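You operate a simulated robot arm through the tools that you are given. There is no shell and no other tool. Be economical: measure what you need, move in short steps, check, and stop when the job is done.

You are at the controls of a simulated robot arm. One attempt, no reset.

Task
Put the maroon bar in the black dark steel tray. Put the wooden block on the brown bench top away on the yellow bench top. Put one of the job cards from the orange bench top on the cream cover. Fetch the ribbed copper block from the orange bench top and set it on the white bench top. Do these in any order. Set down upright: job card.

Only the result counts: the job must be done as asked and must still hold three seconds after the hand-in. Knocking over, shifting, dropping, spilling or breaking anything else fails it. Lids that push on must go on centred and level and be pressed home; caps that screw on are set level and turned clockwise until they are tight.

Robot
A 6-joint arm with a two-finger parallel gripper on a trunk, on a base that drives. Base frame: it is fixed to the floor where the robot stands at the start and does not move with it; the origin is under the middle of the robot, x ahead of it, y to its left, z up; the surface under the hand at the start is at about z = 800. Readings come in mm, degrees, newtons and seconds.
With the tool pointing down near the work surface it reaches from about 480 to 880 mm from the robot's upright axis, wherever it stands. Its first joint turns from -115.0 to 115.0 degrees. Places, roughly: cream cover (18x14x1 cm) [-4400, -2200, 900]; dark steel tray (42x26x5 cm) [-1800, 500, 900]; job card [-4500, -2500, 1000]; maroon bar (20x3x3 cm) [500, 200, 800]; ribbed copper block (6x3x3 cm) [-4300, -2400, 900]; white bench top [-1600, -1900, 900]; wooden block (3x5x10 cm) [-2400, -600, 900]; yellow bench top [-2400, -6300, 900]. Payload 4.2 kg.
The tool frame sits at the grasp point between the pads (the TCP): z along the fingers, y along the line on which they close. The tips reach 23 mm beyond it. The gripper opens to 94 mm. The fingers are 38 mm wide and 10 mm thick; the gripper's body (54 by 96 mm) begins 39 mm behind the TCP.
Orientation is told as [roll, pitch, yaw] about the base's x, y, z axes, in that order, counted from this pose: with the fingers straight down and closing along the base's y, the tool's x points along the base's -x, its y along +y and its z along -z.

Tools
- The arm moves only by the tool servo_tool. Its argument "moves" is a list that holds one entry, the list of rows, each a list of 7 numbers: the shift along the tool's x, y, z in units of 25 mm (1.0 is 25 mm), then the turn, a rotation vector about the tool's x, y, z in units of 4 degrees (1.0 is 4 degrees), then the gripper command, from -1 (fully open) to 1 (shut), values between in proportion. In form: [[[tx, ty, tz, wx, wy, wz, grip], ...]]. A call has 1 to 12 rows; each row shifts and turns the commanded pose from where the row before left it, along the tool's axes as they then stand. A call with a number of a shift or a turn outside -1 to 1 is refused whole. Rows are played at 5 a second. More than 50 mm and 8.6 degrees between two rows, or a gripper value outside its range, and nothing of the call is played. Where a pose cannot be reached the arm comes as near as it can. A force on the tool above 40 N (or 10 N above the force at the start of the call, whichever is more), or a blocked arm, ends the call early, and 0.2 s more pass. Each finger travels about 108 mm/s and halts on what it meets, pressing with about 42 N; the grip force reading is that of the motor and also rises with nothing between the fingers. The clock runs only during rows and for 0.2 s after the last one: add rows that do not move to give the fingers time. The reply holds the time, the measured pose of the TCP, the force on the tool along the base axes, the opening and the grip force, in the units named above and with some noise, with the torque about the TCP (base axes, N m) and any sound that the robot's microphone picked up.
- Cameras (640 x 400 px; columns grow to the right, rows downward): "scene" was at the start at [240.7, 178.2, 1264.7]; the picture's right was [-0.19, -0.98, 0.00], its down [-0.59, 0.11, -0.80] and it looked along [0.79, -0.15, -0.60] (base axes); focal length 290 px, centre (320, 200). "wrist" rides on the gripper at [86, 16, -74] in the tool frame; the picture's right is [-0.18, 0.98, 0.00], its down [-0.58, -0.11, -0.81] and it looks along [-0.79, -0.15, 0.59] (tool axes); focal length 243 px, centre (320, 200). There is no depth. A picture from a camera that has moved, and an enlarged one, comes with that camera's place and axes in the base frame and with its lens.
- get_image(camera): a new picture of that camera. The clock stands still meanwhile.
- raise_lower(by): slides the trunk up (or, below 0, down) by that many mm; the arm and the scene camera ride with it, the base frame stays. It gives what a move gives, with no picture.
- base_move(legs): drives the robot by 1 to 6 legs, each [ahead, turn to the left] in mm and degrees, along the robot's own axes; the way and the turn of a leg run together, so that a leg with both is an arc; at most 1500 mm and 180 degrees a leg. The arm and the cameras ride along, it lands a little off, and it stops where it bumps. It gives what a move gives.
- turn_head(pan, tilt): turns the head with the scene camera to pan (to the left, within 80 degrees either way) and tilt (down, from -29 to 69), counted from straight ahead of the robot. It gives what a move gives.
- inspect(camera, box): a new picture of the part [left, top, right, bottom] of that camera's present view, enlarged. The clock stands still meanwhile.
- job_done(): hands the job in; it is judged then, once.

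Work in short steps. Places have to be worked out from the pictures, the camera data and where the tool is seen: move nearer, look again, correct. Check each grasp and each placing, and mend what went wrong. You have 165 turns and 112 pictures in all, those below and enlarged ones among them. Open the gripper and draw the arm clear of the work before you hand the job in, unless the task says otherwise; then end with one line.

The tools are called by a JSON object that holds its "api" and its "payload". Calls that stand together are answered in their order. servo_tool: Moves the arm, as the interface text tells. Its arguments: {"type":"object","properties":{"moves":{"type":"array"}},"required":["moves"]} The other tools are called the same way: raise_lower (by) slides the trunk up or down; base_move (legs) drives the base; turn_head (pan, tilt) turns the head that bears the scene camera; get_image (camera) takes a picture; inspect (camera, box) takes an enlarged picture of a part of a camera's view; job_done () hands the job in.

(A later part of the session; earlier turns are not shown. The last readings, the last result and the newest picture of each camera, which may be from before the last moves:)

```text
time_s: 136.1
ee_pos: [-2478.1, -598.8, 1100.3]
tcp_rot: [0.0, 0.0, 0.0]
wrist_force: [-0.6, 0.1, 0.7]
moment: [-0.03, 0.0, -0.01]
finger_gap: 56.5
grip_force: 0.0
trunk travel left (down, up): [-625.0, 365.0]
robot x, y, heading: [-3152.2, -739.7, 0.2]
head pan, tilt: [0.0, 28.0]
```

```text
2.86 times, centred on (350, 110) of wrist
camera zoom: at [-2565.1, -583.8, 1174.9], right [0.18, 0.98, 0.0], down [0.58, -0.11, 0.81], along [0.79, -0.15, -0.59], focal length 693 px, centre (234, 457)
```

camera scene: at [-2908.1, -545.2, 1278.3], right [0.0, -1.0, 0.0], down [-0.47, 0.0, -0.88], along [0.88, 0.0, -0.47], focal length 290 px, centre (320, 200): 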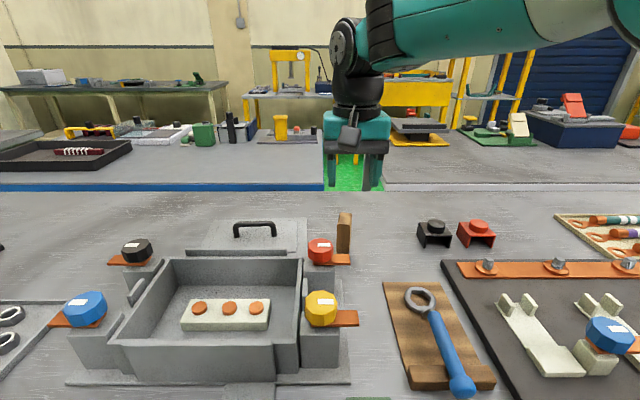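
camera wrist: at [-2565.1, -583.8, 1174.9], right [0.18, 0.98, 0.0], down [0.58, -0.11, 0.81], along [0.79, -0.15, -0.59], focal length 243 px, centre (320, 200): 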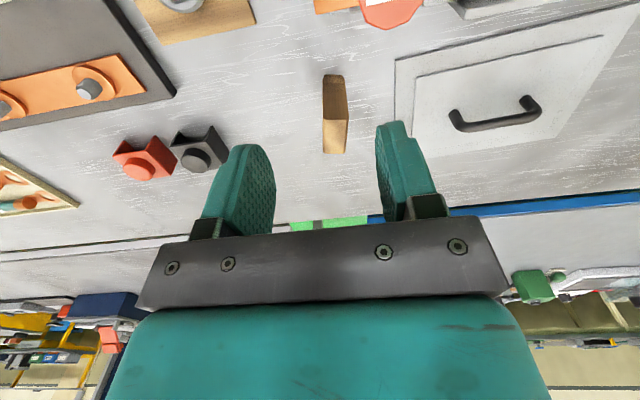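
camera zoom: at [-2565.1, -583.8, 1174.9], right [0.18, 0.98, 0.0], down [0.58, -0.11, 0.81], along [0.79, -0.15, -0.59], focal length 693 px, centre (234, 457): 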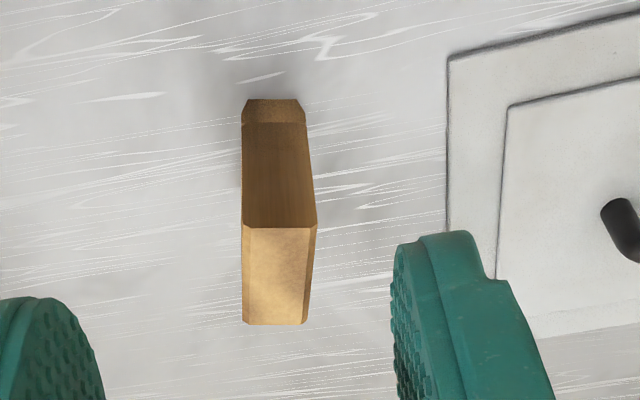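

Block centre ≈(-2375, -601), top z≈940, turned about -10°. Move over it with matching yaw and down to z≈985, then check.

{"api": "servo_tool", "payload": {"moves": [[[-1, 0, 0, 0, 0, 0, -0.2], [-1, 0, 0, 0, 0, 0, -0.2], [-1, 0, 0, 0, 0, 0, -0.2], [-1, -0.1, 0, 0, 0, 0, -0.2], [-0.1, 0, 0, 0, 0, 0.9, -0.2], [0, 0, 0, 0, 0, 0.9, -0.2], [0, 0, 0, 0, 0, 0.8, -0.2], [0, 0, 1, 0, 0, 0, -0.2], [0, 0, 1, 0, 0, 0, -0.2], [0, 0, 1, 0, 0, 0, -0.2], [0, 0, 1, 0, 0, 0, -0.2], [0, 0, 0.6, 0, 0, 0, -0.2]]]}}

{"api": "get_image", "payload": {"camera": "wrist"}}

{"api": "inspect", "payload": {"camera": "scene", "box": [240, 120, 480, 270]}}

```text
time_s: 138.7
ee_pos: [-2378.2, -601.5, 987.0]
tcp_rot: [0.1, 0.0, -10.3]
wrist_force: [-0.1, -0.1, 0.6]
moment: [0.04, -0.03, 0.02]
finger_gap: 56.4
grip_force: 0.0
trunk travel left (down, up): [-625.0, 365.0]
robot x, y, heading: [-3154.9, -743.3, 0.2]
head pan, tilt: [0.0, 28.0]
```

```text
80 pictures are left
camera wrist: at [-2460.9, -570.2, 1061.8], right [0.36, 0.93, 0.0], down [0.55, -0.21, 0.81], along [0.75, -0.29, -0.59], focal length 243 px, centre (320, 200)
```

wrist: 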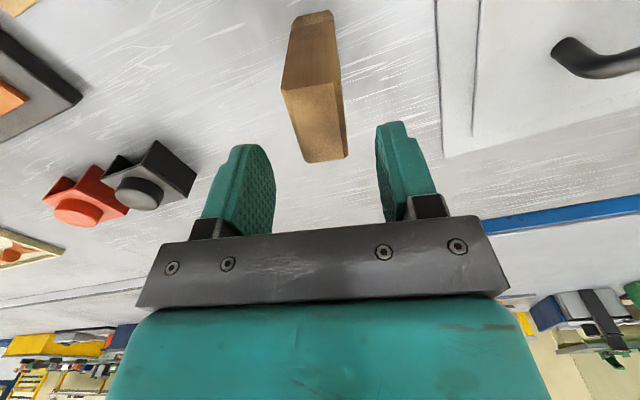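

```text
2.67 times, centred on (360, 195) of scene
camera zoom: at [-2908.1, -545.2, 1278.3], right [0.0, -1.0, 0.0], down [-0.47, 0.0, -0.88], along [0.88, 0.0, -0.47], focal length 772 px, centre (213, 213)
```

zoom: 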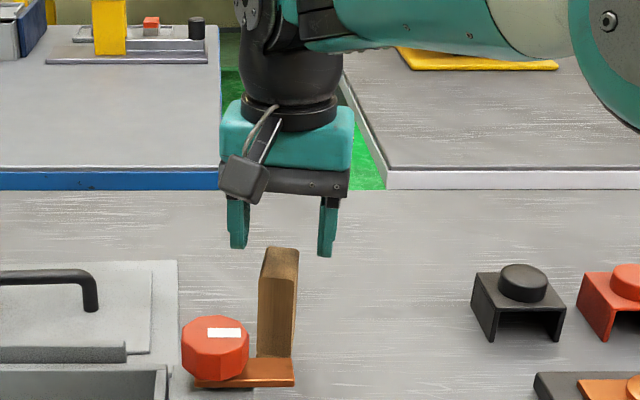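

Refined centre (-2375, -604), yaw≈-12°. Small correction, descend to z≈912 and grip.

{"api": "servo_tool", "payload": {"moves": [[[-0.1, -0.12, 0, 0, 0, 0.4, -0.2], [0, 0, 1, 0, 0, 0, -0.2], [0, 0, 1, 0, 0, 0, -0.2], [0, 0, 1, 0, 0, 0, -0.2], [0, 0, 0, 0, 0, 0, 1], [0, 0, 0, 0, 0, 0, 1], [0, 0, 0, 0, 0, 0, 1], [0, 0, 0, 0, 0, 0, 1]]]}}

{"api": "get_image", "payload": {"camera": "wrist"}}

```text
time_s: 140.5
ee_pos: [-2373.8, -603.9, 916.5]
tcp_rot: [0.3, -0.4, -12.0]
wrist_force: [6.8, 4.3, 35.4]
moment: [0.19, 0.07, -0.07]
finger_gap: 27.4
grip_force: 39.9
trunk travel left (down, up): [-625.0, 365.0]
robot x, y, heading: [-3155.4, -739.7, -0.2]
head pan, tilt: [0.0, 28.0]
```

```text
78 pictures are left
camera wrist: at [-2457.3, -570.5, 990.1], right [0.38, 0.92, 0.01], down [0.54, -0.23, 0.81], along [0.75, -0.31, -0.59], focal length 243 px, centre (320, 200)
```

wrist: 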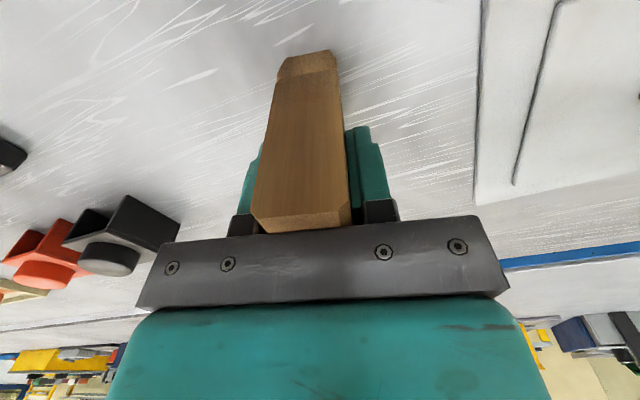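

Palm touches the block top; it is gripped. Lift and check.

{"api": "servo_tool", "payload": {"moves": [[[0, 0, -0.5, 0, 0, 0, 1], [0, 0, -1, 0, 0, 0, 1], [0, 0, -1, 0, 0, 0, 1], [0, 0, -1, 0, 0, 0, 1], [0, 0, -1, 0, 0, 0, 1], [0, 0, -1, 0, 0, 0, 1], [0, 0, -1, 0, 0, 0, 1], [0, 0, -1, 0, 0, 0, 1], [1, 0, 0, 0, 0, 0, 1], [1, 0, 0, 0, 0, 0, 1], [1, 0, 0, 0, 0, 0, 1], [1, 0, 0, 0, 0, 0, 1]]]}}

{"api": "get_image", "payload": {"camera": "scene"}}

```text
time_s: 143.1
ee_pos: [-2474.3, -583.0, 1096.8]
tcp_rot: [0.0, 0.0, -12.1]
wrist_force: [0.7, 0.2, -0.6]
moment: [-0.02, 0.02, 0.04]
finger_gap: 27.6
grip_force: 40.4
trunk travel left (down, up): [-625.0, 365.0]
robot x, y, heading: [-3154.9, -741.1, 0.2]
head pan, tilt: [0.0, 28.0]
```

```text
77 pictures are left
camera scene: at [-2907.6, -545.2, 1278.2], right [0.0, -1.0, 0.0], down [-0.47, 0.0, -0.88], along [0.88, 0.0, -0.47], focal length 290 px, centre (320, 200)
```

scene: 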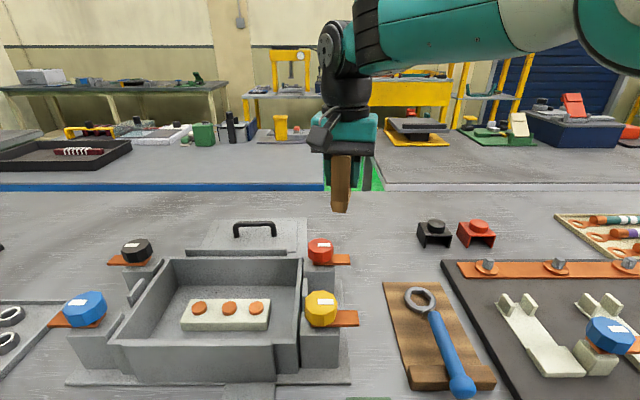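

Block held. Retract the arm, back away, turn south and drive to the lane, then turn toward the yellow bench.

{"api": "servo_tool", "payload": {"moves": [[[1, 0, 0, 0, 0, 0, 1], [1, 0, 0, 0, 0, 0, 1], [1, 0, 0, 0, 0, 0, 1], [1, 0, 0, 0, 0, 0, 1], [1, 0, 0, 0, 0, 0, 1], [1, 0, 0, 0, 0, 0, 1], [1, -0.5, 0, 0, 0, 0, 1]]]}}

{"api": "base_move", "payload": {"legs": [[-140, 0], [0, -90], [1500, 0], [1500, 0], [300, 0], [0, 60]]}}

{"api": "turn_head", "payload": {"pan": -25, "tilt": 14}}

{"api": "get_image", "payload": {"camera": "scene"}}

```text
time_s: 144.7
ee_pos: [-2646.8, -559.5, 1097.7]
tcp_rot: [0.0, 0.1, -12.0]
wrist_force: [0.1, 0.7, -1.7]
moment: [-0.01, -0.01, -0.02]
finger_gap: 27.4
grip_force: 40.1
trunk travel left (down, up): [-625.0, 365.0]
robot x, y, heading: [-3155.8, -742.2, -0.2]
head pan, tilt: [0.0, 28.0]
```

```text
time_s: 168.2
ee_pos: [-2878.9, -4150.3, 1096.9]
tcp_rot: [0.0, 0.1, -43.8]
wrist_force: [0.0, 1.2, -0.4]
moment: [0.0, -0.01, 0.02]
finger_gap: 27.3
grip_force: 39.8
trunk travel left (down, up): [-625.0, 365.0]
robot x, y, heading: [-3407.9, -4036.4, -32.2]
head pan, tilt: [0.0, 28.0]
```

```text
time_s: 169.1
ee_pos: [-2880.2, -4150.1, 1097.9]
tcp_rot: [0.0, 0.0, -44.0]
wrist_force: [0.2, 0.4, -1.0]
moment: [0.04, 0.02, -0.01]
finger_gap: 27.5
grip_force: 40.3
trunk travel left (down, up): [-625.0, 365.0]
robot x, y, heading: [-3406.9, -4032.2, -32.2]
head pan, tilt: [-25.0, 14.0]
```

```text
76 pictures are left
camera scene: at [-3120.6, -4026.6, 1300.9], right [-0.84, -0.55, 0.0], down [-0.13, 0.2, -0.97], along [0.53, -0.81, -0.24], focal length 290 px, centre (320, 200)
```

scene: 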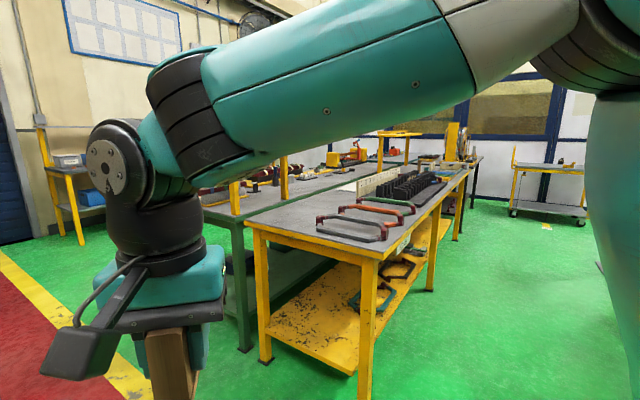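

The yellow bench end is at y≈-4880, x≈-2780…-2130, with a free strip before the first handle (y≈-5100). Drive to face it.

{"api": "base_move", "payload": {"legs": [[0, 17.4], [1040, 0], [0, -75], [120, 0]]}}

{"api": "turn_head", "payload": {"pan": -10, "tilt": 30}}

{"api": "get_image", "payload": {"camera": "scene"}}

```text
time_s: 179.5
ee_pos: [-2211.1, -4918.5, 1097.9]
tcp_rot: [0.1, 0.0, -100.6]
wrist_force: [0.9, 0.6, -0.4]
moment: [0.02, -0.01, 0.0]
finger_gap: 27.5
grip_force: 39.8
trunk travel left (down, up): [-625.0, 365.0]
robot x, y, heading: [-2406.8, -4415.9, -88.4]
head pan, tilt: [-25.0, 14.0]
```

```text
time_s: 180.3
ee_pos: [-2211.1, -4919.7, 1097.0]
tcp_rot: [0.0, 0.0, -100.4]
wrist_force: [-0.6, 0.2, -1.3]
moment: [-0.01, 0.03, 0.0]
finger_gap: 27.6
grip_force: 40.4
trunk travel left (down, up): [-625.0, 365.0]
robot x, y, heading: [-2401.5, -4417.5, -88.6]
head pan, tilt: [-10.0, 30.0]
```

```text
75 pictures are left
camera scene: at [-2215.5, -4652.6, 1275.1], right [-0.99, 0.15, 0.0], down [0.07, 0.49, -0.87], along [-0.13, -0.86, -0.5], focal length 290 px, centre (320, 200)
```

scene: 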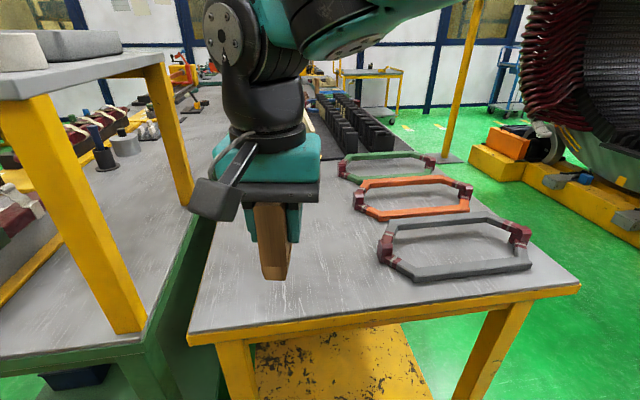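

Free surface left of the handles; place at about (-2220, -5080). Move over and lower to z≈950.

{"api": "servo_tool", "payload": {"moves": [[[-0.91, 0.11, 0, 0, 0, 0, 1], [-0.91, 0.11, 0, 0, 0, 0, 1], [-0.91, 0.11, 0, 0, 0, 0, 1], [-0.91, 0.11, 0, 0, 0, 0, 1], [-0.91, 0.11, 0, 0, 0, 0, 1], [-0.91, 0.11, 0, 0, 0, 0, 1], [-0.91, 0.11, 0, 0, 0, 0, 1], [0, 0, 1, 0, 0, 0, 1], [0, 0, 1, 0, 0, 0, 1], [0, 0, 1, 0, 0, 0, 1], [0, 0, 1, 0, 0, 0, 1]]]}}

{"api": "get_image", "payload": {"camera": "scene"}}

{"api": "get_image", "payload": {"camera": "wrist"}}

```text
time_s: 182.7
ee_pos: [-2222.2, -5081.0, 997.7]
tcp_rot: [-0.1, 0.0, -100.5]
wrist_force: [0.9, 0.7, -0.7]
moment: [-0.02, 0.04, -0.01]
finger_gap: 27.7
grip_force: 39.8
trunk travel left (down, up): [-625.0, 365.0]
robot x, y, heading: [-2403.4, -4417.1, -88.6]
head pan, tilt: [-10.0, 30.0]
```

```text
74 pictures are left
camera scene: at [-2215.5, -4652.4, 1275.1], right [-0.99, 0.15, 0.0], down [0.07, 0.49, -0.87], along [-0.13, -0.86, -0.5], focal length 290 px, centre (320, 200)
```

scene: 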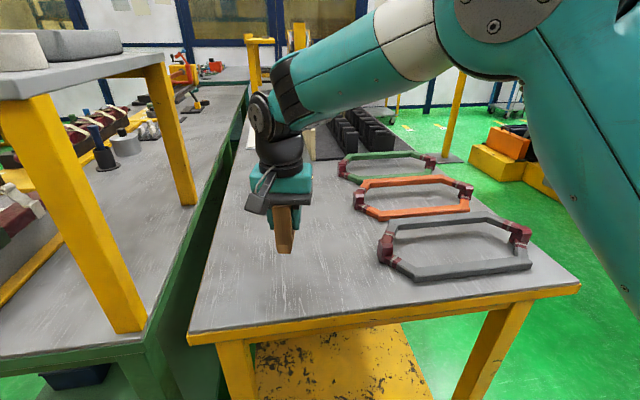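

```text
73 pictures are left
camera wrist: at [-2190.7, -4999.8, 1073.1], right [0.93, -0.36, 0.0], down [-0.21, -0.55, 0.81], along [-0.29, -0.75, -0.59], focal length 243 px, centre (320, 200)
```

wrist: 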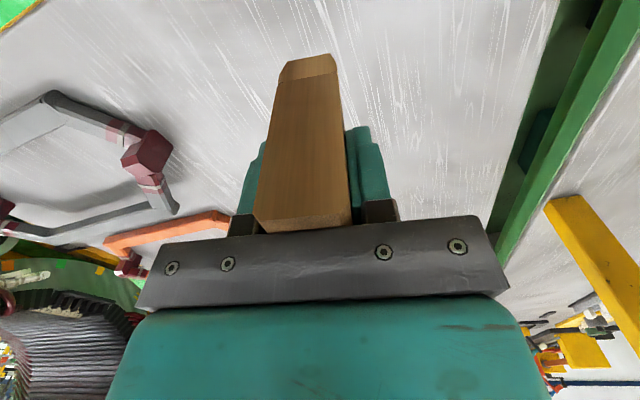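

Surface below is clear. Lower in steps until contact.

{"api": "servo_tool", "payload": {"moves": [[[0, 0, 1, 0, 0, 0, 1], [0, 0, 1, 0, 0, 0, 1], [0, 0, 0.4, 0, 0, 0, 1], [0, 0, 0.2, 0, 0, 0, 1], [0, 0, 0.15, 0, 0, 0, 1], [0, 0, 0.15, 0, 0, 0, 1], [0, 0, 0, 0, 0, 0, 1]]]}}

```text
time_s: 184.3
ee_pos: [-2221.0, -5080.8, 924.8]
tcp_rot: [0.1, 0.0, -100.5]
wrist_force: [0.2, 1.0, -1.3]
moment: [-0.03, 0.03, 0.01]
finger_gap: 27.5
grip_force: 40.4
trunk travel left (down, up): [-625.0, 365.0]
robot x, y, heading: [-2406.7, -4416.2, -88.5]
head pan, tilt: [-10.0, 30.0]
```

{"api": "servo_tool", "payload": {"moves": [[[0, 0, 0.12, 0, 0, 0, 1], [0, 0, 0.12, 0, 0, 0, 1], [0, 0, 0.12, 0, 0, 0, 1], [0, 0, 0.12, 0, 0, 0, 1], [0, 0, 0.12, 0, 0, 0, 1], [0, 0, 0.12, 0, 0, 0, 1], [0, 0, 0.12, 0, 0, 0, 1], [0, 0, 0.12, 0, 0, 0, 1], [0, 0, 0.12, 0, 0, 0, 1], [0, 0, 0.12, 0, 0, 0, 1], [0, 0, 0.12, 0, 0, 0, 1]]]}}

```text
time_s: 185.5
ee_pos: [-2220.2, -5082.1, 915.5]
tcp_rot: [0.4, -0.4, -100.4]
wrist_force: [-2.6, 2.2, 17.9]
moment: [0.4, 0.18, 0.09]
finger_gap: 27.6
grip_force: 40.3
trunk travel left (down, up): [-625.0, 365.0]
robot x, y, heading: [-2406.4, -4414.9, -88.7]
head pan, tilt: [-10.0, 30.0]
stopped in row 6: the force on the tool passed its limit at 44 N (the readings are from after the stop); the commanded pose is now the measured one
```

Contact. Open and lift away, then view.

{"api": "servo_tool", "payload": {"moves": [[[0, 0, -0.06, 0, 0, 0, 1], [0, 0, 0, 0, 0, 0, 0.2], [0, 0, 0, 0, 0, 0, -0.1], [0, 0, 0, 0, 0, 0, -0.1], [0, 0, 0, 0, 0, 0, -0.1], [0, 0, -1, 0, 0, 0, -0.1], [0, 0, -1, 0, 0, 0, -0.1], [0, 0, -1, 0, 0, 0, -0.1], [0, 0, -1, 0, 0, 0, -0.1], [0, 0, -1, 0, 0, 0, -0.1], [0, 0, -1, 0, 0, 0, -0.1], [0, 0, -1, 0, 0, 0, -0.1]]]}}

{"api": "servo_tool", "payload": {"moves": [[[1, 0, 0, 0, 0, 0, -0.1], [1, 0, 0, 0, 0, 0, -0.1], [1, 0, 0, 0, 0, 0, -0.1], [1, 0, 0, 0, 0, 0, -0.1], [1, -0.2, 0, 0, 0, 0, -0.1], [1, -0.6, 0, 0, 0, 0, -0.1], [0.6, -0.6, 0, 0, 0, 0, -0.1]]]}}

{"api": "get_image", "payload": {"camera": "scene"}}

```text
time_s: 188.1
ee_pos: [-2220.6, -5079.5, 1089.3]
tcp_rot: [0.2, -0.2, -100.6]
wrist_force: [-0.8, -0.1, 0.1]
moment: [0.02, 0.02, -0.01]
finger_gap: 51.9
grip_force: 0.2
trunk travel left (down, up): [-625.0, 365.0]
robot x, y, heading: [-2405.6, -4416.3, -88.6]
head pan, tilt: [-10.0, 30.0]
```

```text
time_s: 189.7
ee_pos: [-2224.5, -4912.8, 1088.4]
tcp_rot: [0.2, -0.1, -100.6]
wrist_force: [-0.3, 0.0, -1.2]
moment: [-0.02, -0.01, 0.0]
finger_gap: 51.5
grip_force: 0.1
trunk travel left (down, up): [-625.0, 365.0]
robot x, y, heading: [-2404.9, -4410.9, -88.5]
head pan, tilt: [-10.0, 30.0]
```

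```text
72 pictures are left
camera scene: at [-2215.4, -4652.7, 1275.0], right [-0.99, 0.15, 0.0], down [0.07, 0.49, -0.87], along [-0.13, -0.86, -0.5], focal length 290 px, centre (320, 200)
```

scene: 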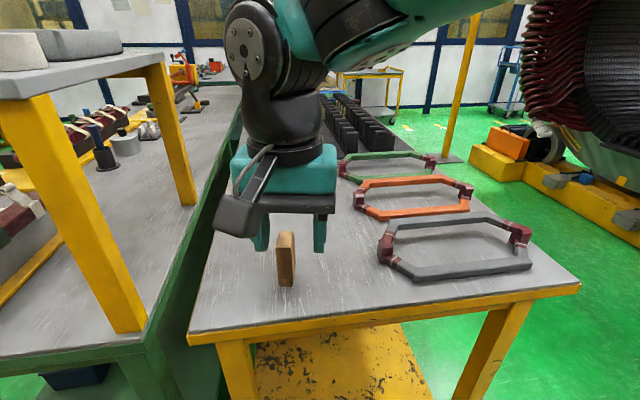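

Block is standing on the yellow bench. Now drive to the orange bench: back off, west along the lane, north up the aisle, face -x.

{"api": "base_move", "payload": {"legs": [[-320, 0], [0, -91.5], [870, 0], [0, -90], [1500, 0], [230, 0]]}}

{"api": "base_move", "payload": {"legs": [[0, 90]]}}

{"api": "turn_head", "payload": {"pan": 0, "tilt": 25}}

{"api": "get_image", "payload": {"camera": "scene"}}

```text
time_s: 212.1
ee_pos: [-3362.2, -1852.2, 1087.7]
tcp_rot: [0.2, -0.2, 75.6]
wrist_force: [-0.7, -0.1, -0.3]
moment: [-0.03, -0.05, -0.03]
finger_gap: 51.6
grip_force: 0.0
trunk travel left (down, up): [-625.0, 365.0]
robot x, y, heading: [-3220.2, -2360.1, 87.5]
head pan, tilt: [-10.0, 30.0]
```

```text
time_s: 216.3
ee_pos: [-3729.5, -2490.0, 1088.4]
tcp_rot: [0.2, -0.2, 163.9]
wrist_force: [-0.2, -0.3, 0.2]
moment: [-0.01, -0.02, -0.01]
finger_gap: 52.0
grip_force: 0.1
trunk travel left (down, up): [-625.0, 365.0]
robot x, y, heading: [-3216.8, -2362.0, 175.7]
head pan, tilt: [-10.0, 30.0]
```

```text
time_s: 217.0
ee_pos: [-3730.1, -2490.4, 1087.4]
tcp_rot: [0.2, -0.2, 164.0]
wrist_force: [-0.6, 0.4, 0.2]
moment: [-0.01, -0.01, -0.01]
finger_gap: 51.7
grip_force: 0.0
trunk travel left (down, up): [-625.0, 365.0]
robot x, y, heading: [-3217.3, -2361.7, 175.9]
head pan, tilt: [0.0, 25.0]
```

```text
71 pictures are left
camera scene: at [-3472.6, -2536.7, 1283.0], right [0.07, 1.0, 0.0], down [0.42, -0.03, -0.91], along [-0.9, 0.07, -0.42], focal length 290 px, centre (320, 200)
```

scene: 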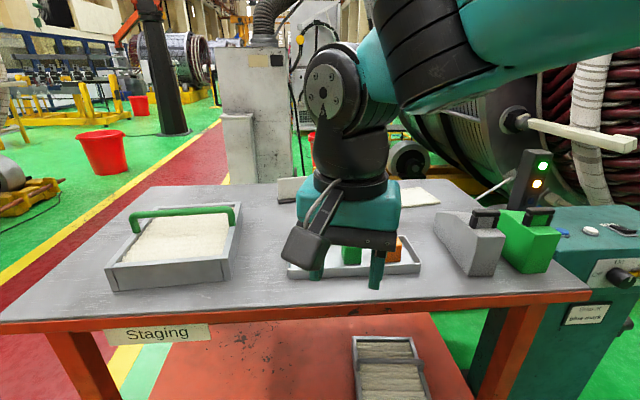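

The arm blocks the view of the items; swing the hand to the left (-y) 300 mm and look again.

{"api": "servo_tool", "payload": {"moves": [[[0.27, 0.96, 0, 0, 0, 0, -0.1], [0.27, 0.96, 0, 0, 0, 0, -0.1], [0.27, 0.96, 0, 0, 0, 0, -0.1], [0.27, 0.96, 0, 0, 0, 0, -0.1], [0.27, 0.96, 0, 0, 0, 0, -0.1], [0.27, 0.96, 0, 0, 0, 0, -0.1], [0.27, 0.96, 0, 0, 0, 0, -0.1], [0.27, 0.96, 0, 0, 0, 0, -0.1], [0.27, 0.96, 0, 0, 0, 0, -0.1], [0.27, 0.96, 0, 0, 0, 0, -0.1], [0.27, 0.96, 0, 0, 0, 0, -0.1], [0.27, 0.96, 0, 0, 0, 0, -0.1]]]}}

{"api": "inspect", "payload": {"camera": "scene", "box": [220, 130, 600, 340]}}

```text
time_s: 219.6
ee_pos: [-3730.7, -2789.7, 1089.1]
tcp_rot: [0.1, -0.2, 163.9]
wrist_force: [-0.1, 0.9, 0.9]
moment: [-0.01, 0.0, -0.03]
finger_gap: 51.6
grip_force: 0.2
trunk travel left (down, up): [-625.0, 365.0]
robot x, y, heading: [-3217.9, -2357.9, 175.9]
head pan, tilt: [0.0, 25.0]
```

```text
1.68 times, centred on (410, 235) of scene
camera zoom: at [-3472.5, -2536.3, 1283.2], right [0.07, 1.0, 0.0], down [0.42, -0.03, -0.91], along [-0.9, 0.07, -0.42], focal length 488 px, centre (168, 141)
```

zoom: 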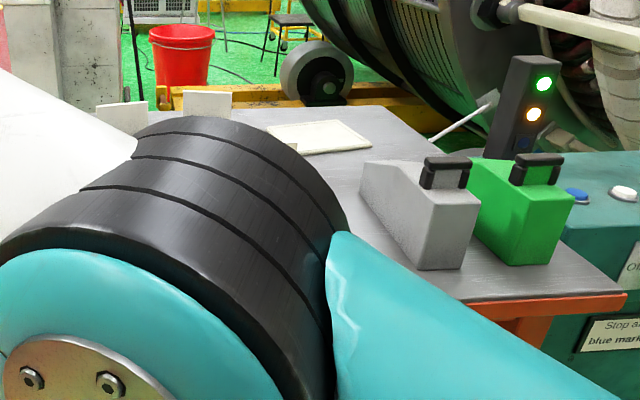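

Cards (two, near the back) and the cream cover are visible. I move the hand back over the bench centre so the wrist camera sees the items.

{"api": "servo_tool", "payload": {"moves": [[[-1, -1, 0, 0, 0, 0, -0.1], [-1, -1, 0, 0, 0, 0, -0.1], [-1, -1, 0, 0, 0, 0, -0.1], [-1, -1, 0, 0, 0, 0, -0.1], [-1, -1, 0, 0, 0, 0, -0.1], [-1, -1, 0, 0, 0, 0, -0.1], [-1, -1, 0, 0, 0, 0, -0.1], [-1, -1, 0, 0, 0, 0, -0.1], [-1, -1, 0, 0, 0, 0, -0.1], [-1, -1, 0, 0, 0, 0, -0.1], [-1, -1, 0, 0, 0, 0, -0.1]]]}}

{"api": "get_image", "payload": {"camera": "wrist"}}

{"api": "get_image", "payload": {"camera": "scene"}}

```text
time_s: 222.0
ee_pos: [-3928.1, -2455.0, 1099.1]
tcp_rot: [0.1, 0.0, 164.0]
wrist_force: [1.2, 0.0, 0.5]
moment: [0.01, 0.01, 0.02]
finger_gap: 51.4
grip_force: 0.1
out of reach, approached as far as the arm can: row 6, 7, 8
trunk travel left (down, up): [-625.0, 365.0]
robot x, y, heading: [-3214.9, -2363.1, 176.0]
head pan, tilt: [0.0, 25.0]
```

```text
69 pictures are left
camera wrist: at [-3849.7, -2496.3, 1173.4], right [-0.45, -0.89, 0.0], down [-0.53, 0.27, 0.81], along [-0.72, 0.36, -0.59], focal length 243 px, centre (320, 200)
```

wrist: 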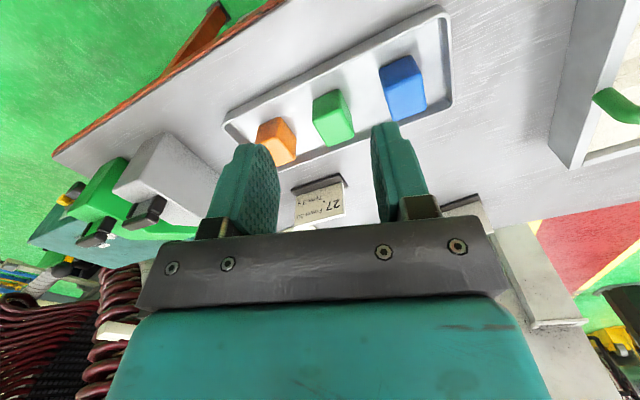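

```text
68 pictures are left
camera scene: at [-3472.5, -2537.0, 1283.0], right [0.07, 1.0, 0.0], down [0.42, -0.03, -0.91], along [-0.9, 0.06, -0.42], focal length 290 px, centre (320, 200)
```

scene: 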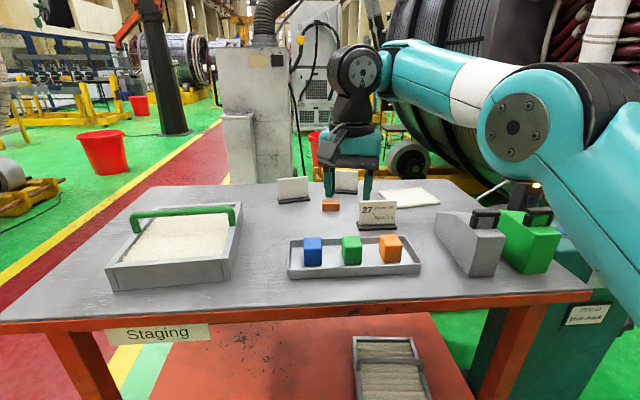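

Copper block, three cards and cover are visible. Zoom in.

{"api": "inspect", "payload": {"camera": "scene", "box": [260, 150, 460, 280]}}

```text
3.08 times, centred on (360, 215) of scene
camera zoom: at [-3472.5, -2537.0, 1283.0], right [0.07, 1.0, 0.0], down [0.42, -0.03, -0.91], along [-0.9, 0.06, -0.42], focal length 891 px, centre (197, 154)
```

zoom: 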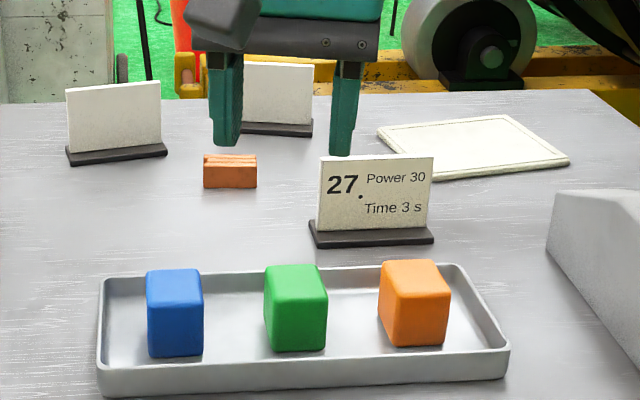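

Estimates: copper (-4306,-2447), card 27 base (-4186,-2324), cover centre (-4366,-2165). Retract the hand a bit and drive 310 mm closer.

{"api": "servo_tool", "payload": {"moves": [[[1, 0, 0, 0, 0, 0, -0.1], [1, 0, 0, 0, 0, 0, -0.1], [1, 0, 0, 0, 0, 0, -0.1], [1, 0, 0, 0, 0, 0, -0.1], [1, 0, 0, 0, 0, 0, -0.1], [1, 0, 0, 0, 0, 0, -0.1]]]}}

{"api": "base_move", "payload": {"legs": [[310, 4]]}}

{"api": "turn_head", "payload": {"pan": -10, "tilt": 32}}

{"api": "get_image", "payload": {"camera": "scene"}}

```text
time_s: 223.4
ee_pos: [-3835.4, -2526.1, 1150.4]
tcp_rot: [0.1, 0.0, 163.9]
wrist_force: [-0.4, 0.7, -0.5]
moment: [0.02, -0.01, 0.0]
finger_gap: 51.5
grip_force: 0.0
out of reach, approached as far as the arm can: row 1, 2, 3, 4, 5, 6
trunk travel left (down, up): [-625.0, 365.0]
robot x, y, heading: [-3220.8, -2358.6, 175.9]
head pan, tilt: [0.0, 25.0]
```

```text
time_s: 225.5
ee_pos: [-4136.5, -2558.8, 1150.1]
tcp_rot: [0.1, 0.0, 168.1]
wrist_force: [-0.7, -0.3, 0.9]
moment: [0.04, 0.0, 0.01]
finger_gap: 51.9
grip_force: 0.0
trunk travel left (down, up): [-625.0, 365.0]
robot x, y, heading: [-3536.8, -2351.1, 180.4]
head pan, tilt: [0.0, 25.0]
```

```text
time_s: 226.2
ee_pos: [-4137.1, -2558.7, 1150.0]
tcp_rot: [0.0, 0.0, 168.0]
wrist_force: [-0.4, -0.4, -0.1]
moment: [-0.03, 0.05, 0.01]
finger_gap: 51.3
grip_force: 0.2
trunk travel left (down, up): [-625.0, 365.0]
robot x, y, heading: [-3532.9, -2350.6, 180.1]
head pan, tilt: [-10.0, 32.0]
```

```text
66 pictures are left
camera scene: at [-3771.2, -2527.8, 1272.0], right [0.17, 0.98, 0.0], down [0.52, -0.09, -0.85], along [-0.84, 0.15, -0.53], focal length 290 px, centre (320, 200)
```

scene: 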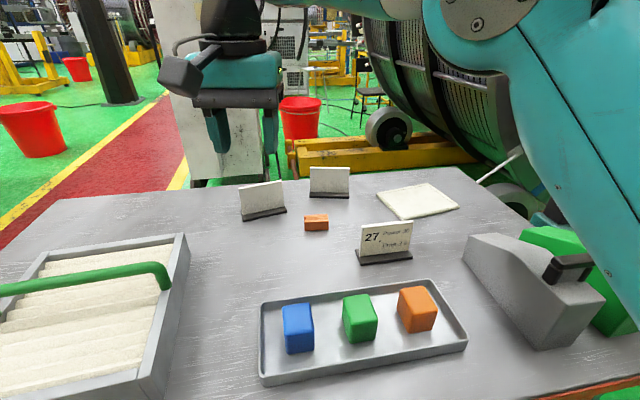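

Zoom for accurate triangulation.

{"api": "inspect", "payload": {"camera": "scene", "box": [230, 150, 480, 290]}}

```text
2.56 times, centred on (355, 220) of scene
camera zoom: at [-3771.2, -2527.8, 1272.0], right [0.17, 0.98, 0.0], down [0.52, -0.09, -0.85], along [-0.84, 0.15, -0.53], focal length 741 px, centre (230, 149)
```

zoom: 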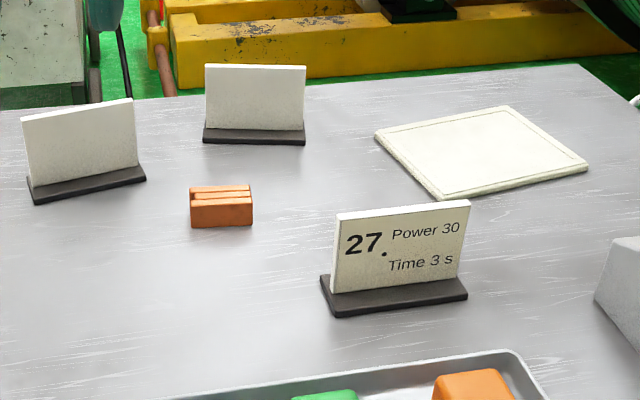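

Triangulated: bench z≈857; card 27 top centre (-4193,-2321,938), plane facing x; cover centre (-4368,-2164), turned ~10°; copper (-4310,-2443). First, turn the tool to close along x.

{"api": "servo_tool", "payload": {"moves": [[[0, 0, 0, 0, 0, 1, -0.1], [0, 0, 0, 0, 0, 1, -0.1], [0, 0, 0, 0, 0, 1, -0.1], [0, 0, 0, 0, 0, 1, -0.1], [0, 0, 0, 0, 0, 1, -0.1], [0, 0, 0, 0, 0, 1, -0.1], [0, 0, 0, 0, 0, 1, -0.1], [0, 0, 0, 0, 0, 1, -0.1], [0, 0, 0, 0, 0, 1, -0.1], [0, 0, 0, 0, 0, 1, -0.1]]]}}

{"api": "servo_tool", "payload": {"moves": [[[0, 0, 0, 0, 0, 1, -0.1], [0, 0, 0, 0, 0, 1, -0.1], [0, 0, 0, 0, 0, 1, -0.1], [0, 0, 0, 0, 0, 1, -0.1], [0, 0, 0, 0, 0, 1, -0.1], [0, 0, 0, 0, 0, 1, -0.1], [0, 0, 0, 0, 0, 1, -0.1], [0, 0, 0, 0, 0, 1, -0.1], [0, 0, 0, 0, 0, 1, -0.1], [0, 0, 0, 0, 0, 0.5, -0.1]]]}}

{"api": "servo_tool", "payload": {"moves": [[[-1, 0.22, 0, 0, 0, 0, -0.1], [-1, 0.22, 0, 0, 0, 0, -0.1], [-1, 0.22, 0, 0, 0, 0, -0.1], [-1, 0.22, 0, 0, 0, 0, -0.1], [-1, 0.22, 0, 0, 0, 0, -0.1], [-1, 0.22, 0, 0, 0, 0, -0.1], [-1, 0.22, 0, 0, 0, 0, -0.1], [-1, 0.22, 0, 0, 0, 0, -0.1], [-1, 0.22, 0, 0, 0, 0, -0.1], [-0.5, 0.22, 0, 0, 0, 0, -0.1], [0, 0, 0, 0, 0, 0, -0.1]]]}}

{"api": "get_image", "payload": {"camera": "wrist"}}

```text
time_s: 228.4
ee_pos: [-4135.8, -2559.2, 1150.7]
tcp_rot: [0.1, 0.0, 128.1]
wrist_force: [0.4, 0.2, -0.3]
moment: [0.04, 0.03, -0.01]
finger_gap: 51.8
grip_force: 0.0
trunk travel left (down, up): [-625.0, 365.0]
robot x, y, heading: [-3536.4, -2347.4, 180.1]
head pan, tilt: [-10.0, 32.0]
```

```text
time_s: 230.6
ee_pos: [-4194.2, -2456.4, 1166.7]
tcp_rot: [-0.8, 0.9, 93.1]
wrist_force: [-0.4, 0.4, -0.5]
moment: [-0.01, 0.02, 0.01]
finger_gap: 51.5
grip_force: 0.0
out of reach, approached as far as the arm can: row 3, 4, 5, 6, 8, 10
trunk travel left (down, up): [-625.0, 365.0]
robot x, y, heading: [-3536.5, -2348.9, 179.9]
head pan, tilt: [-10.0, 32.0]
```

```text
time_s: 233.0
ee_pos: [-4260.7, -2220.1, 1163.6]
tcp_rot: [-0.5, 0.9, 93.2]
wrist_force: [0.4, -0.6, -0.9]
moment: [0.02, -0.02, 0.03]
finger_gap: 51.9
grip_force: 0.1
trunk travel left (down, up): [-625.0, 365.0]
robot x, y, heading: [-3531.9, -2344.5, 179.8]
head pan, tilt: [-10.0, 32.0]
```

```text
64 pictures are left
camera wrist: at [-4273.8, -2307.6, 1239.8], right [-0.99, 0.13, -0.01], down [0.07, 0.6, 0.8], along [0.11, 0.79, -0.6], focal length 243 px, centre (320, 200)
```

wrist: 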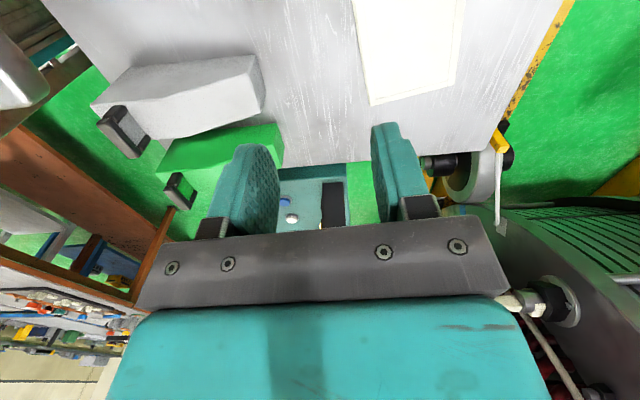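

The arm wandered near a limit; I correct to (-4193,-2321), yaw 90°, level, and lower to z≈1010.

{"api": "servo_tool", "payload": {"moves": [[[1, -0.6, 0, -0.12, -0.22, 0.8, -0.1], [1, -0.6, 0, 0, 0, 0, -0.1], [1, -0.6, 0, 0, 0, 0, -0.1], [1, -0.6, 0, 0, 0, 0, -0.1], [0, 0, 1, 0, 0, 0, -0.1], [0, 0, 1, 0, 0, 0, -0.1], [0, 0, 1, 0, 0, 0, -0.1], [0, 0, 1, 0, 0, 0, -0.1], [0, 0, 1, 0, 0, 0, -0.1], [0, 0, 1, 0, 0, 0, -0.1], [0, 0, 0, 0, 0, 0, -0.1]]]}}

{"api": "get_image", "payload": {"camera": "wrist"}}

{"api": "inspect", "payload": {"camera": "scene", "box": [230, 150, 480, 290]}}

```text
time_s: 235.4
ee_pos: [-4281.3, -2313.8, 1108.9]
tcp_rot: [-0.1, 0.1, 90.1]
wrist_force: [0.3, 0.5, -0.9]
moment: [-0.01, -0.03, 0.0]
finger_gap: 51.7
grip_force: 0.1
out of reach, approached as far as the arm can: row 3, 4, 5, 6, 7, 8, 9, 10
trunk travel left (down, up): [-625.0, 365.0]
robot x, y, heading: [-3532.1, -2345.9, 180.2]
head pan, tilt: [-10.0, 32.0]
```

```text
63 pictures are left
camera wrist: at [-4298.7, -2400.8, 1184.3], right [-0.98, 0.18, 0.0], down [0.11, 0.58, 0.81], along [0.15, 0.79, -0.59], focal length 243 px, centre (320, 200)
```

wrist: 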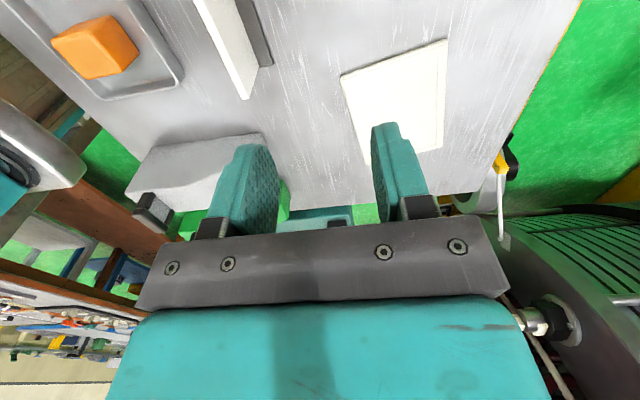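

```text
2.56 times, centred on (355, 220) of scene
camera zoom: at [-3771.1, -2527.7, 1272.0], right [0.17, 0.98, 0.0], down [0.52, -0.09, -0.85], along [-0.84, 0.15, -0.53], focal length 741 px, centre (230, 149)
```

zoom: 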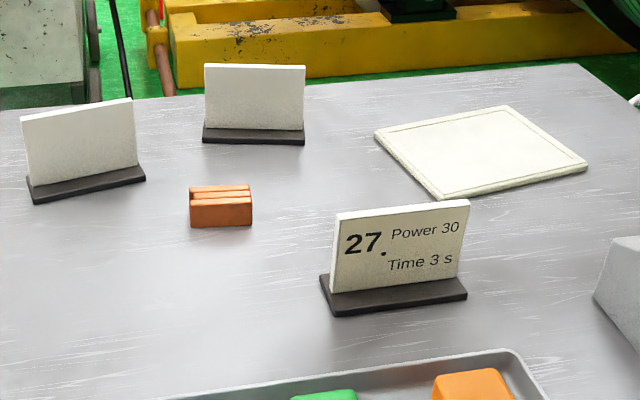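

Motion toward the robot is being reported as out of reach; I test a small move toward +x and up to see how the arm follows.

{"api": "servo_tool", "payload": {"moves": [[[0, -1, 0, 0, 0, 0, -0.1], [0, -1, 0, 0, 0, 0, -0.1], [0, 0, 0, 0, 0, 0, -0.1]]]}}

{"api": "get_image", "payload": {"camera": "scene"}}

```text
time_s: 236.2
ee_pos: [-4259.6, -2314.4, 1134.0]
tcp_rot: [-0.1, 0.1, 90.0]
wrist_force: [0.1, 0.4, 0.0]
moment: [0.0, -0.01, 0.05]
finger_gap: 51.9
grip_force: 0.0
out of reach, approached as far as the arm can: row 1, 2
trunk travel left (down, up): [-625.0, 365.0]
robot x, y, heading: [-3532.4, -2348.8, 179.9]
head pan, tilt: [-10.0, 32.0]
```

```text
61 pictures are left
camera scene: at [-3771.2, -2527.7, 1271.9], right [0.17, 0.98, 0.0], down [0.52, -0.09, -0.85], along [-0.84, 0.15, -0.53], focal length 290 px, centre (320, 200)
```

scene: 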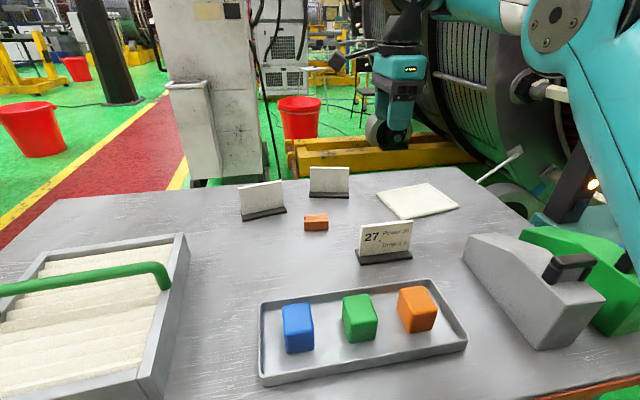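

It looks like the elbow went through straight onto its other branch (the shoulder is low). I push upward to full stretch, then come back down/inward to flip it back.

{"api": "servo_tool", "payload": {"moves": [[[0, 0, -1, 0, 0, 0, -0.1], [0, 0, -1, 0, 0, 0, -0.1], [0, 0, -1, 0, 0, 0, -0.1], [0, 0, -1, 0, 0, 0, -0.1], [0, 0, -1, 0, 0, 0, -0.1], [0, 0, -1, 0, 0, 0, -0.1]]]}}

{"api": "servo_tool", "payload": {"moves": [[[0, -1, 0.5, 0, 0, 0, -0.1], [0, -1, 0.5, 0, 0, 0, -0.1], [0, -1, 0.5, 0, 0, 0, -0.1], [0, -1, 0.5, 0, 0, 0, -0.1]]]}}

```text
time_s: 237.6
ee_pos: [-4260.9, -2313.6, 1281.5]
tcp_rot: [0.1, 0.0, 89.9]
wrist_force: [-0.1, -0.5, 0.6]
moment: [0.02, 0.01, 0.05]
finger_gap: 51.8
grip_force: 0.0
out of reach, approached as far as the arm can: row 2
trunk travel left (down, up): [-625.0, 365.0]
robot x, y, heading: [-3536.4, -2347.8, 179.9]
head pan, tilt: [-10.0, 32.0]
```

```text
time_s: 238.6
ee_pos: [-4158.9, -2313.9, 1231.4]
tcp_rot: [-0.2, 0.0, 89.8]
wrist_force: [-0.2, 0.6, -0.9]
moment: [0.01, -0.01, 0.02]
finger_gap: 51.6
grip_force: 0.0
trunk travel left (down, up): [-625.0, 365.0]
robot x, y, heading: [-3538.3, -2351.4, 179.9]
head pan, tilt: [-10.0, 32.0]
```

It moved freely again. Continue down to z≈1030 near (-4193,-2321).

{"api": "servo_tool", "payload": {"moves": [[[0.28, 0.35, 1, 0, 0, 0, -0.1], [0, 0.35, 1, 0, 0, 0, -0.1], [0, 0.35, 1, 0, 0, 0, -0.1], [0, 0.35, 1, 0, 0, 0, -0.1], [0, 0, 1, 0, 0, 0, -0.1], [0, 0, 1, 0, 0, 0, -0.1], [0, 0, 1, 0, 0, 0, -0.1], [0, 0, 1, 0, 0, 0, -0.1], [0, 0, 0, 0, 0, 0, -0.1]]]}}

{"api": "get_image", "payload": {"camera": "scene"}}

{"api": "get_image", "payload": {"camera": "wrist"}}

```text
time_s: 240.6
ee_pos: [-4195.0, -2320.3, 1031.0]
tcp_rot: [0.0, 0.0, 89.9]
wrist_force: [-1.1, -0.1, 0.6]
moment: [0.02, -0.01, 0.0]
finger_gap: 51.9
grip_force: 0.0
trunk travel left (down, up): [-625.0, 365.0]
robot x, y, heading: [-3533.1, -2349.2, 179.8]
head pan, tilt: [-10.0, 32.0]
```

```text
60 pictures are left
camera scene: at [-3771.1, -2527.7, 1272.0], right [0.17, 0.98, 0.0], down [0.52, -0.09, -0.85], along [-0.84, 0.15, -0.53], focal length 290 px, centre (320, 200)
```

scene: 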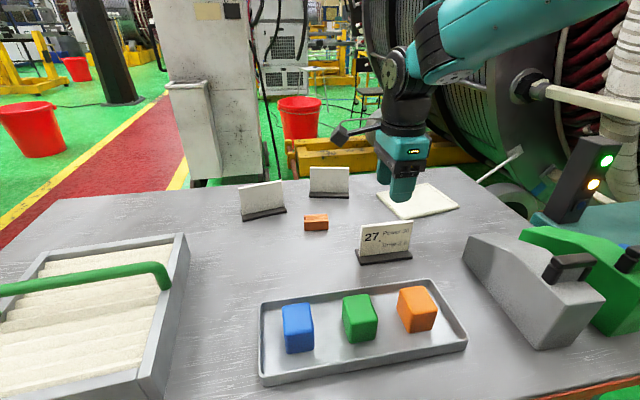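

```text
59 pictures are left
camera wrist: at [-4212.6, -2408.1, 1105.8], right [-0.98, 0.19, 0.0], down [0.11, 0.58, 0.81], along [0.15, 0.79, -0.59], focal length 243 px, centre (320, 200)
```

wrist: 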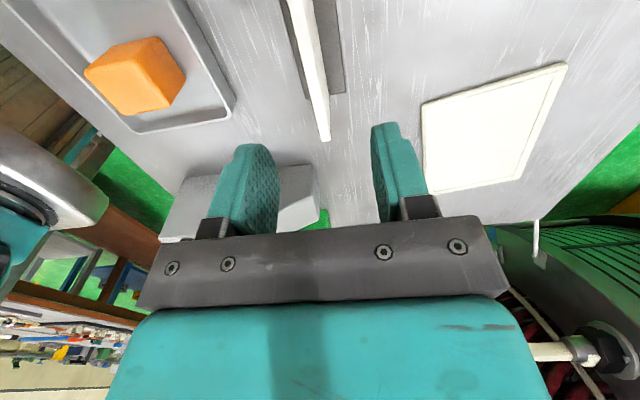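

The card plane is x≈-4191, centred y≈-2320, parallel to y. Descend to z≈913 and close gently.

{"api": "servo_tool", "payload": {"moves": [[[0, -0.15, 1, 0, 0, 0, -0.1], [0, 0, 1, 0, 0, 0, -0.1], [0, 0, 1, 0, 0, 0, -0.1], [0, 0, 1, 0, 0, 0, -0.1], [0, 0, 0.7, 0, 0, 0, -0.1], [0, 0, 0, 0, 0, 0, -0.1]]]}}

{"api": "get_image", "payload": {"camera": "wrist"}}

{"api": "inspect", "payload": {"camera": "scene", "box": [280, 130, 500, 290]}}

```text
time_s: 242.0
ee_pos: [-4192.7, -2319.0, 914.7]
tcp_rot: [0.0, 0.0, 89.9]
wrist_force: [-0.7, -0.2, -0.4]
moment: [0.03, 0.01, 0.03]
finger_gap: 52.0
grip_force: 0.0
trunk travel left (down, up): [-625.0, 365.0]
robot x, y, heading: [-3533.4, -2349.9, 179.8]
head pan, tilt: [-10.0, 32.0]
```

```text
58 pictures are left
camera wrist: at [-4208.7, -2406.6, 989.7], right [-0.98, 0.19, 0.0], down [0.11, 0.58, 0.81], along [0.15, 0.79, -0.59], focal length 243 px, centre (320, 200)
```

wrist: 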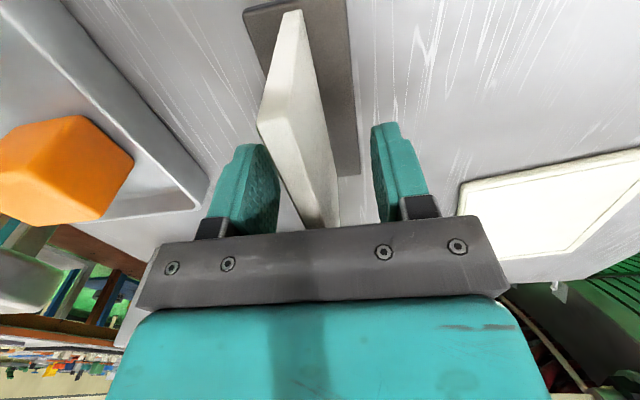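

```text
2.50 times, centred on (390, 210) of scene
camera zoom: at [-3771.1, -2527.7, 1271.9], right [0.17, 0.98, 0.0], down [0.52, -0.09, -0.85], along [-0.84, 0.15, -0.53], focal length 724 px, centre (145, 175)
```

zoom: 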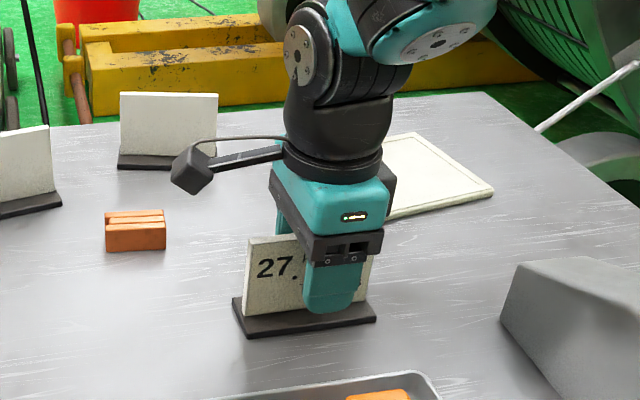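

The card lies between the fingers, well placed. Close.

{"api": "servo_tool", "payload": {"moves": [[[0, 0, 0.1, 0, 0, 0, 0.4], [0, 0, 0, 0, 0, 0, 0.7], [0, 0, 0, 0, 0, 0, 0.85], [0, 0, 0, 0, 0, 0, 1], [0, 0, 0, 0, 0, 0, 1], [0, 0, 0, 0, 0, 0, 1]]]}}

{"api": "servo_tool", "payload": {"moves": [[[0, 0, -0.4, 0, 0, 0, 1], [0, 0, -0.6, 0, 0, 0, 1], [0, 0, -1, 0, 0, 0, 1], [0, 0, 0, 0, 0, 0, 1]]]}}

{"api": "inspect", "payload": {"camera": "scene", "box": [280, 130, 500, 290]}}

{"api": "get_image", "payload": {"camera": "wrist"}}

```text
time_s: 243.4
ee_pos: [-4191.3, -2319.7, 912.6]
tcp_rot: [0.1, 0.0, 90.0]
wrist_force: [0.3, 0.2, 0.6]
moment: [-0.01, 0.0, -0.02]
finger_gap: 7.4
grip_force: 41.9
trunk travel left (down, up): [-625.0, 365.0]
robot x, y, heading: [-3531.9, -2348.6, 180.0]
head pan, tilt: [-10.0, 32.0]
```

```text
time_s: 244.4
ee_pos: [-4192.0, -2320.4, 961.2]
tcp_rot: [0.0, 0.0, 89.9]
wrist_force: [0.3, -0.9, -0.8]
moment: [-0.02, -0.01, -0.01]
finger_gap: 7.4
grip_force: 42.3
trunk travel left (down, up): [-625.0, 365.0]
robot x, y, heading: [-3533.8, -2351.1, 179.9]
head pan, tilt: [-10.0, 32.0]
```

```text
2.50 times, centred on (390, 210) of scene
camera zoom: at [-3771.2, -2527.7, 1271.9], right [0.17, 0.98, 0.0], down [0.52, -0.09, -0.85], along [-0.84, 0.15, -0.53], focal length 724 px, centre (145, 175)
```

zoom: 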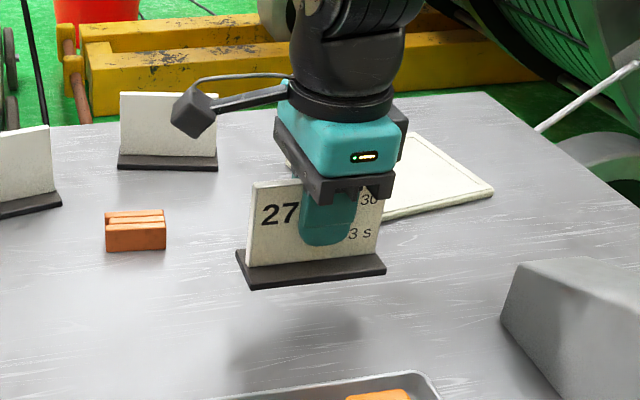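

```text
55 pictures are left
camera wrist: at [-4209.3, -2407.2, 1036.6], right [-0.98, 0.19, 0.0], down [0.11, 0.58, 0.81], along [0.15, 0.79, -0.59], focal length 243 px, centre (320, 200)
```

wrist: 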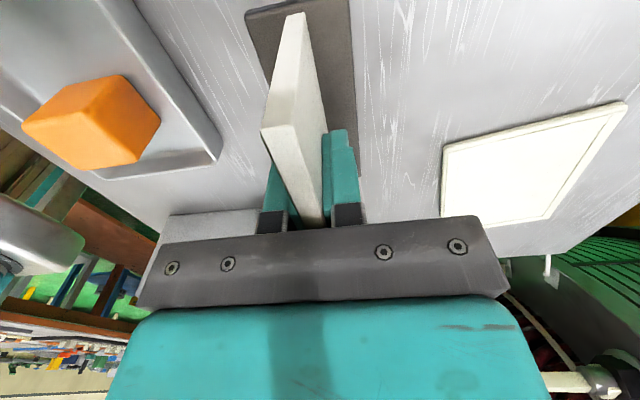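

Card lifted upright. Carry it level to above the cover centre (-4363,-2165), turning 10° to match.

{"api": "servo_tool", "payload": {"moves": [[[-0.886, 0.97, 0, 0, 0, 0, 1], [-0.886, 0.97, 0, 0, 0, 0, 1], [-0.886, 0.97, 0, 0, 0, 0, 1], [-0.886, 0.97, 0, 0, 0, 0, 1], [-0.886, 0.97, 0, 0, 0, 0, 1], [-0.886, 0.97, 0, 0, 0, 0, 1], [-0.886, 0.97, 0, 0, 0, 0, 1], [0, 0, 0, 0, 0, -0.8, 1], [0, 0, 0, 0, 0, -0.8, 1], [0, 0, 0, 0, 0, -0.9, 1], [0, 0, 0, 0, 0, 0, 1]]]}}

{"api": "get_image", "payload": {"camera": "wrist"}}

{"api": "inspect", "payload": {"camera": "scene", "box": [280, 130, 500, 290]}}

```text
time_s: 246.8
ee_pos: [-4361.9, -2166.3, 961.2]
tcp_rot: [0.0, -0.1, 99.9]
wrist_force: [0.1, 0.1, 0.0]
moment: [0.02, 0.0, 0.01]
finger_gap: 7.4
grip_force: 42.3
trunk travel left (down, up): [-625.0, 365.0]
robot x, y, heading: [-3533.6, -2346.6, 179.9]
head pan, tilt: [-10.0, 32.0]
```

```text
54 pictures are left
camera wrist: at [-4363.0, -2254.3, 1036.7], right [-1.0, 0.01, 0.0], down [0.01, 0.59, 0.81], along [0.01, 0.81, -0.59], focal length 243 px, centre (320, 200)
```

wrist: 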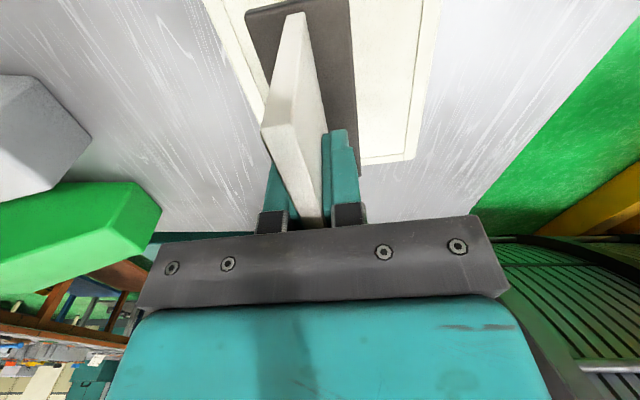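

```text
2.50 times, centred on (390, 210) of scene
camera zoom: at [-3771.2, -2527.7, 1271.9], right [0.17, 0.98, 0.0], down [0.52, -0.09, -0.85], along [-0.84, 0.15, -0.53], focal length 724 px, centre (145, 175)
```

zoom: 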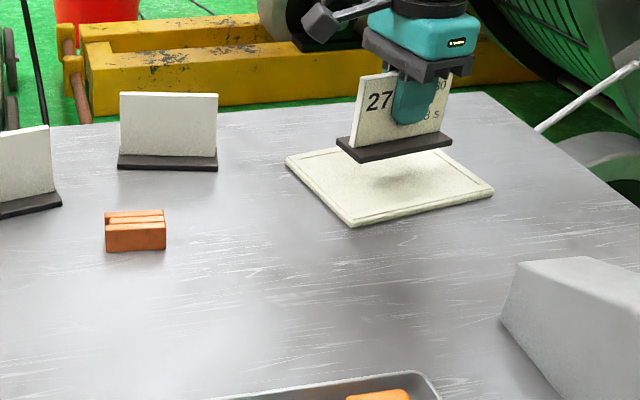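

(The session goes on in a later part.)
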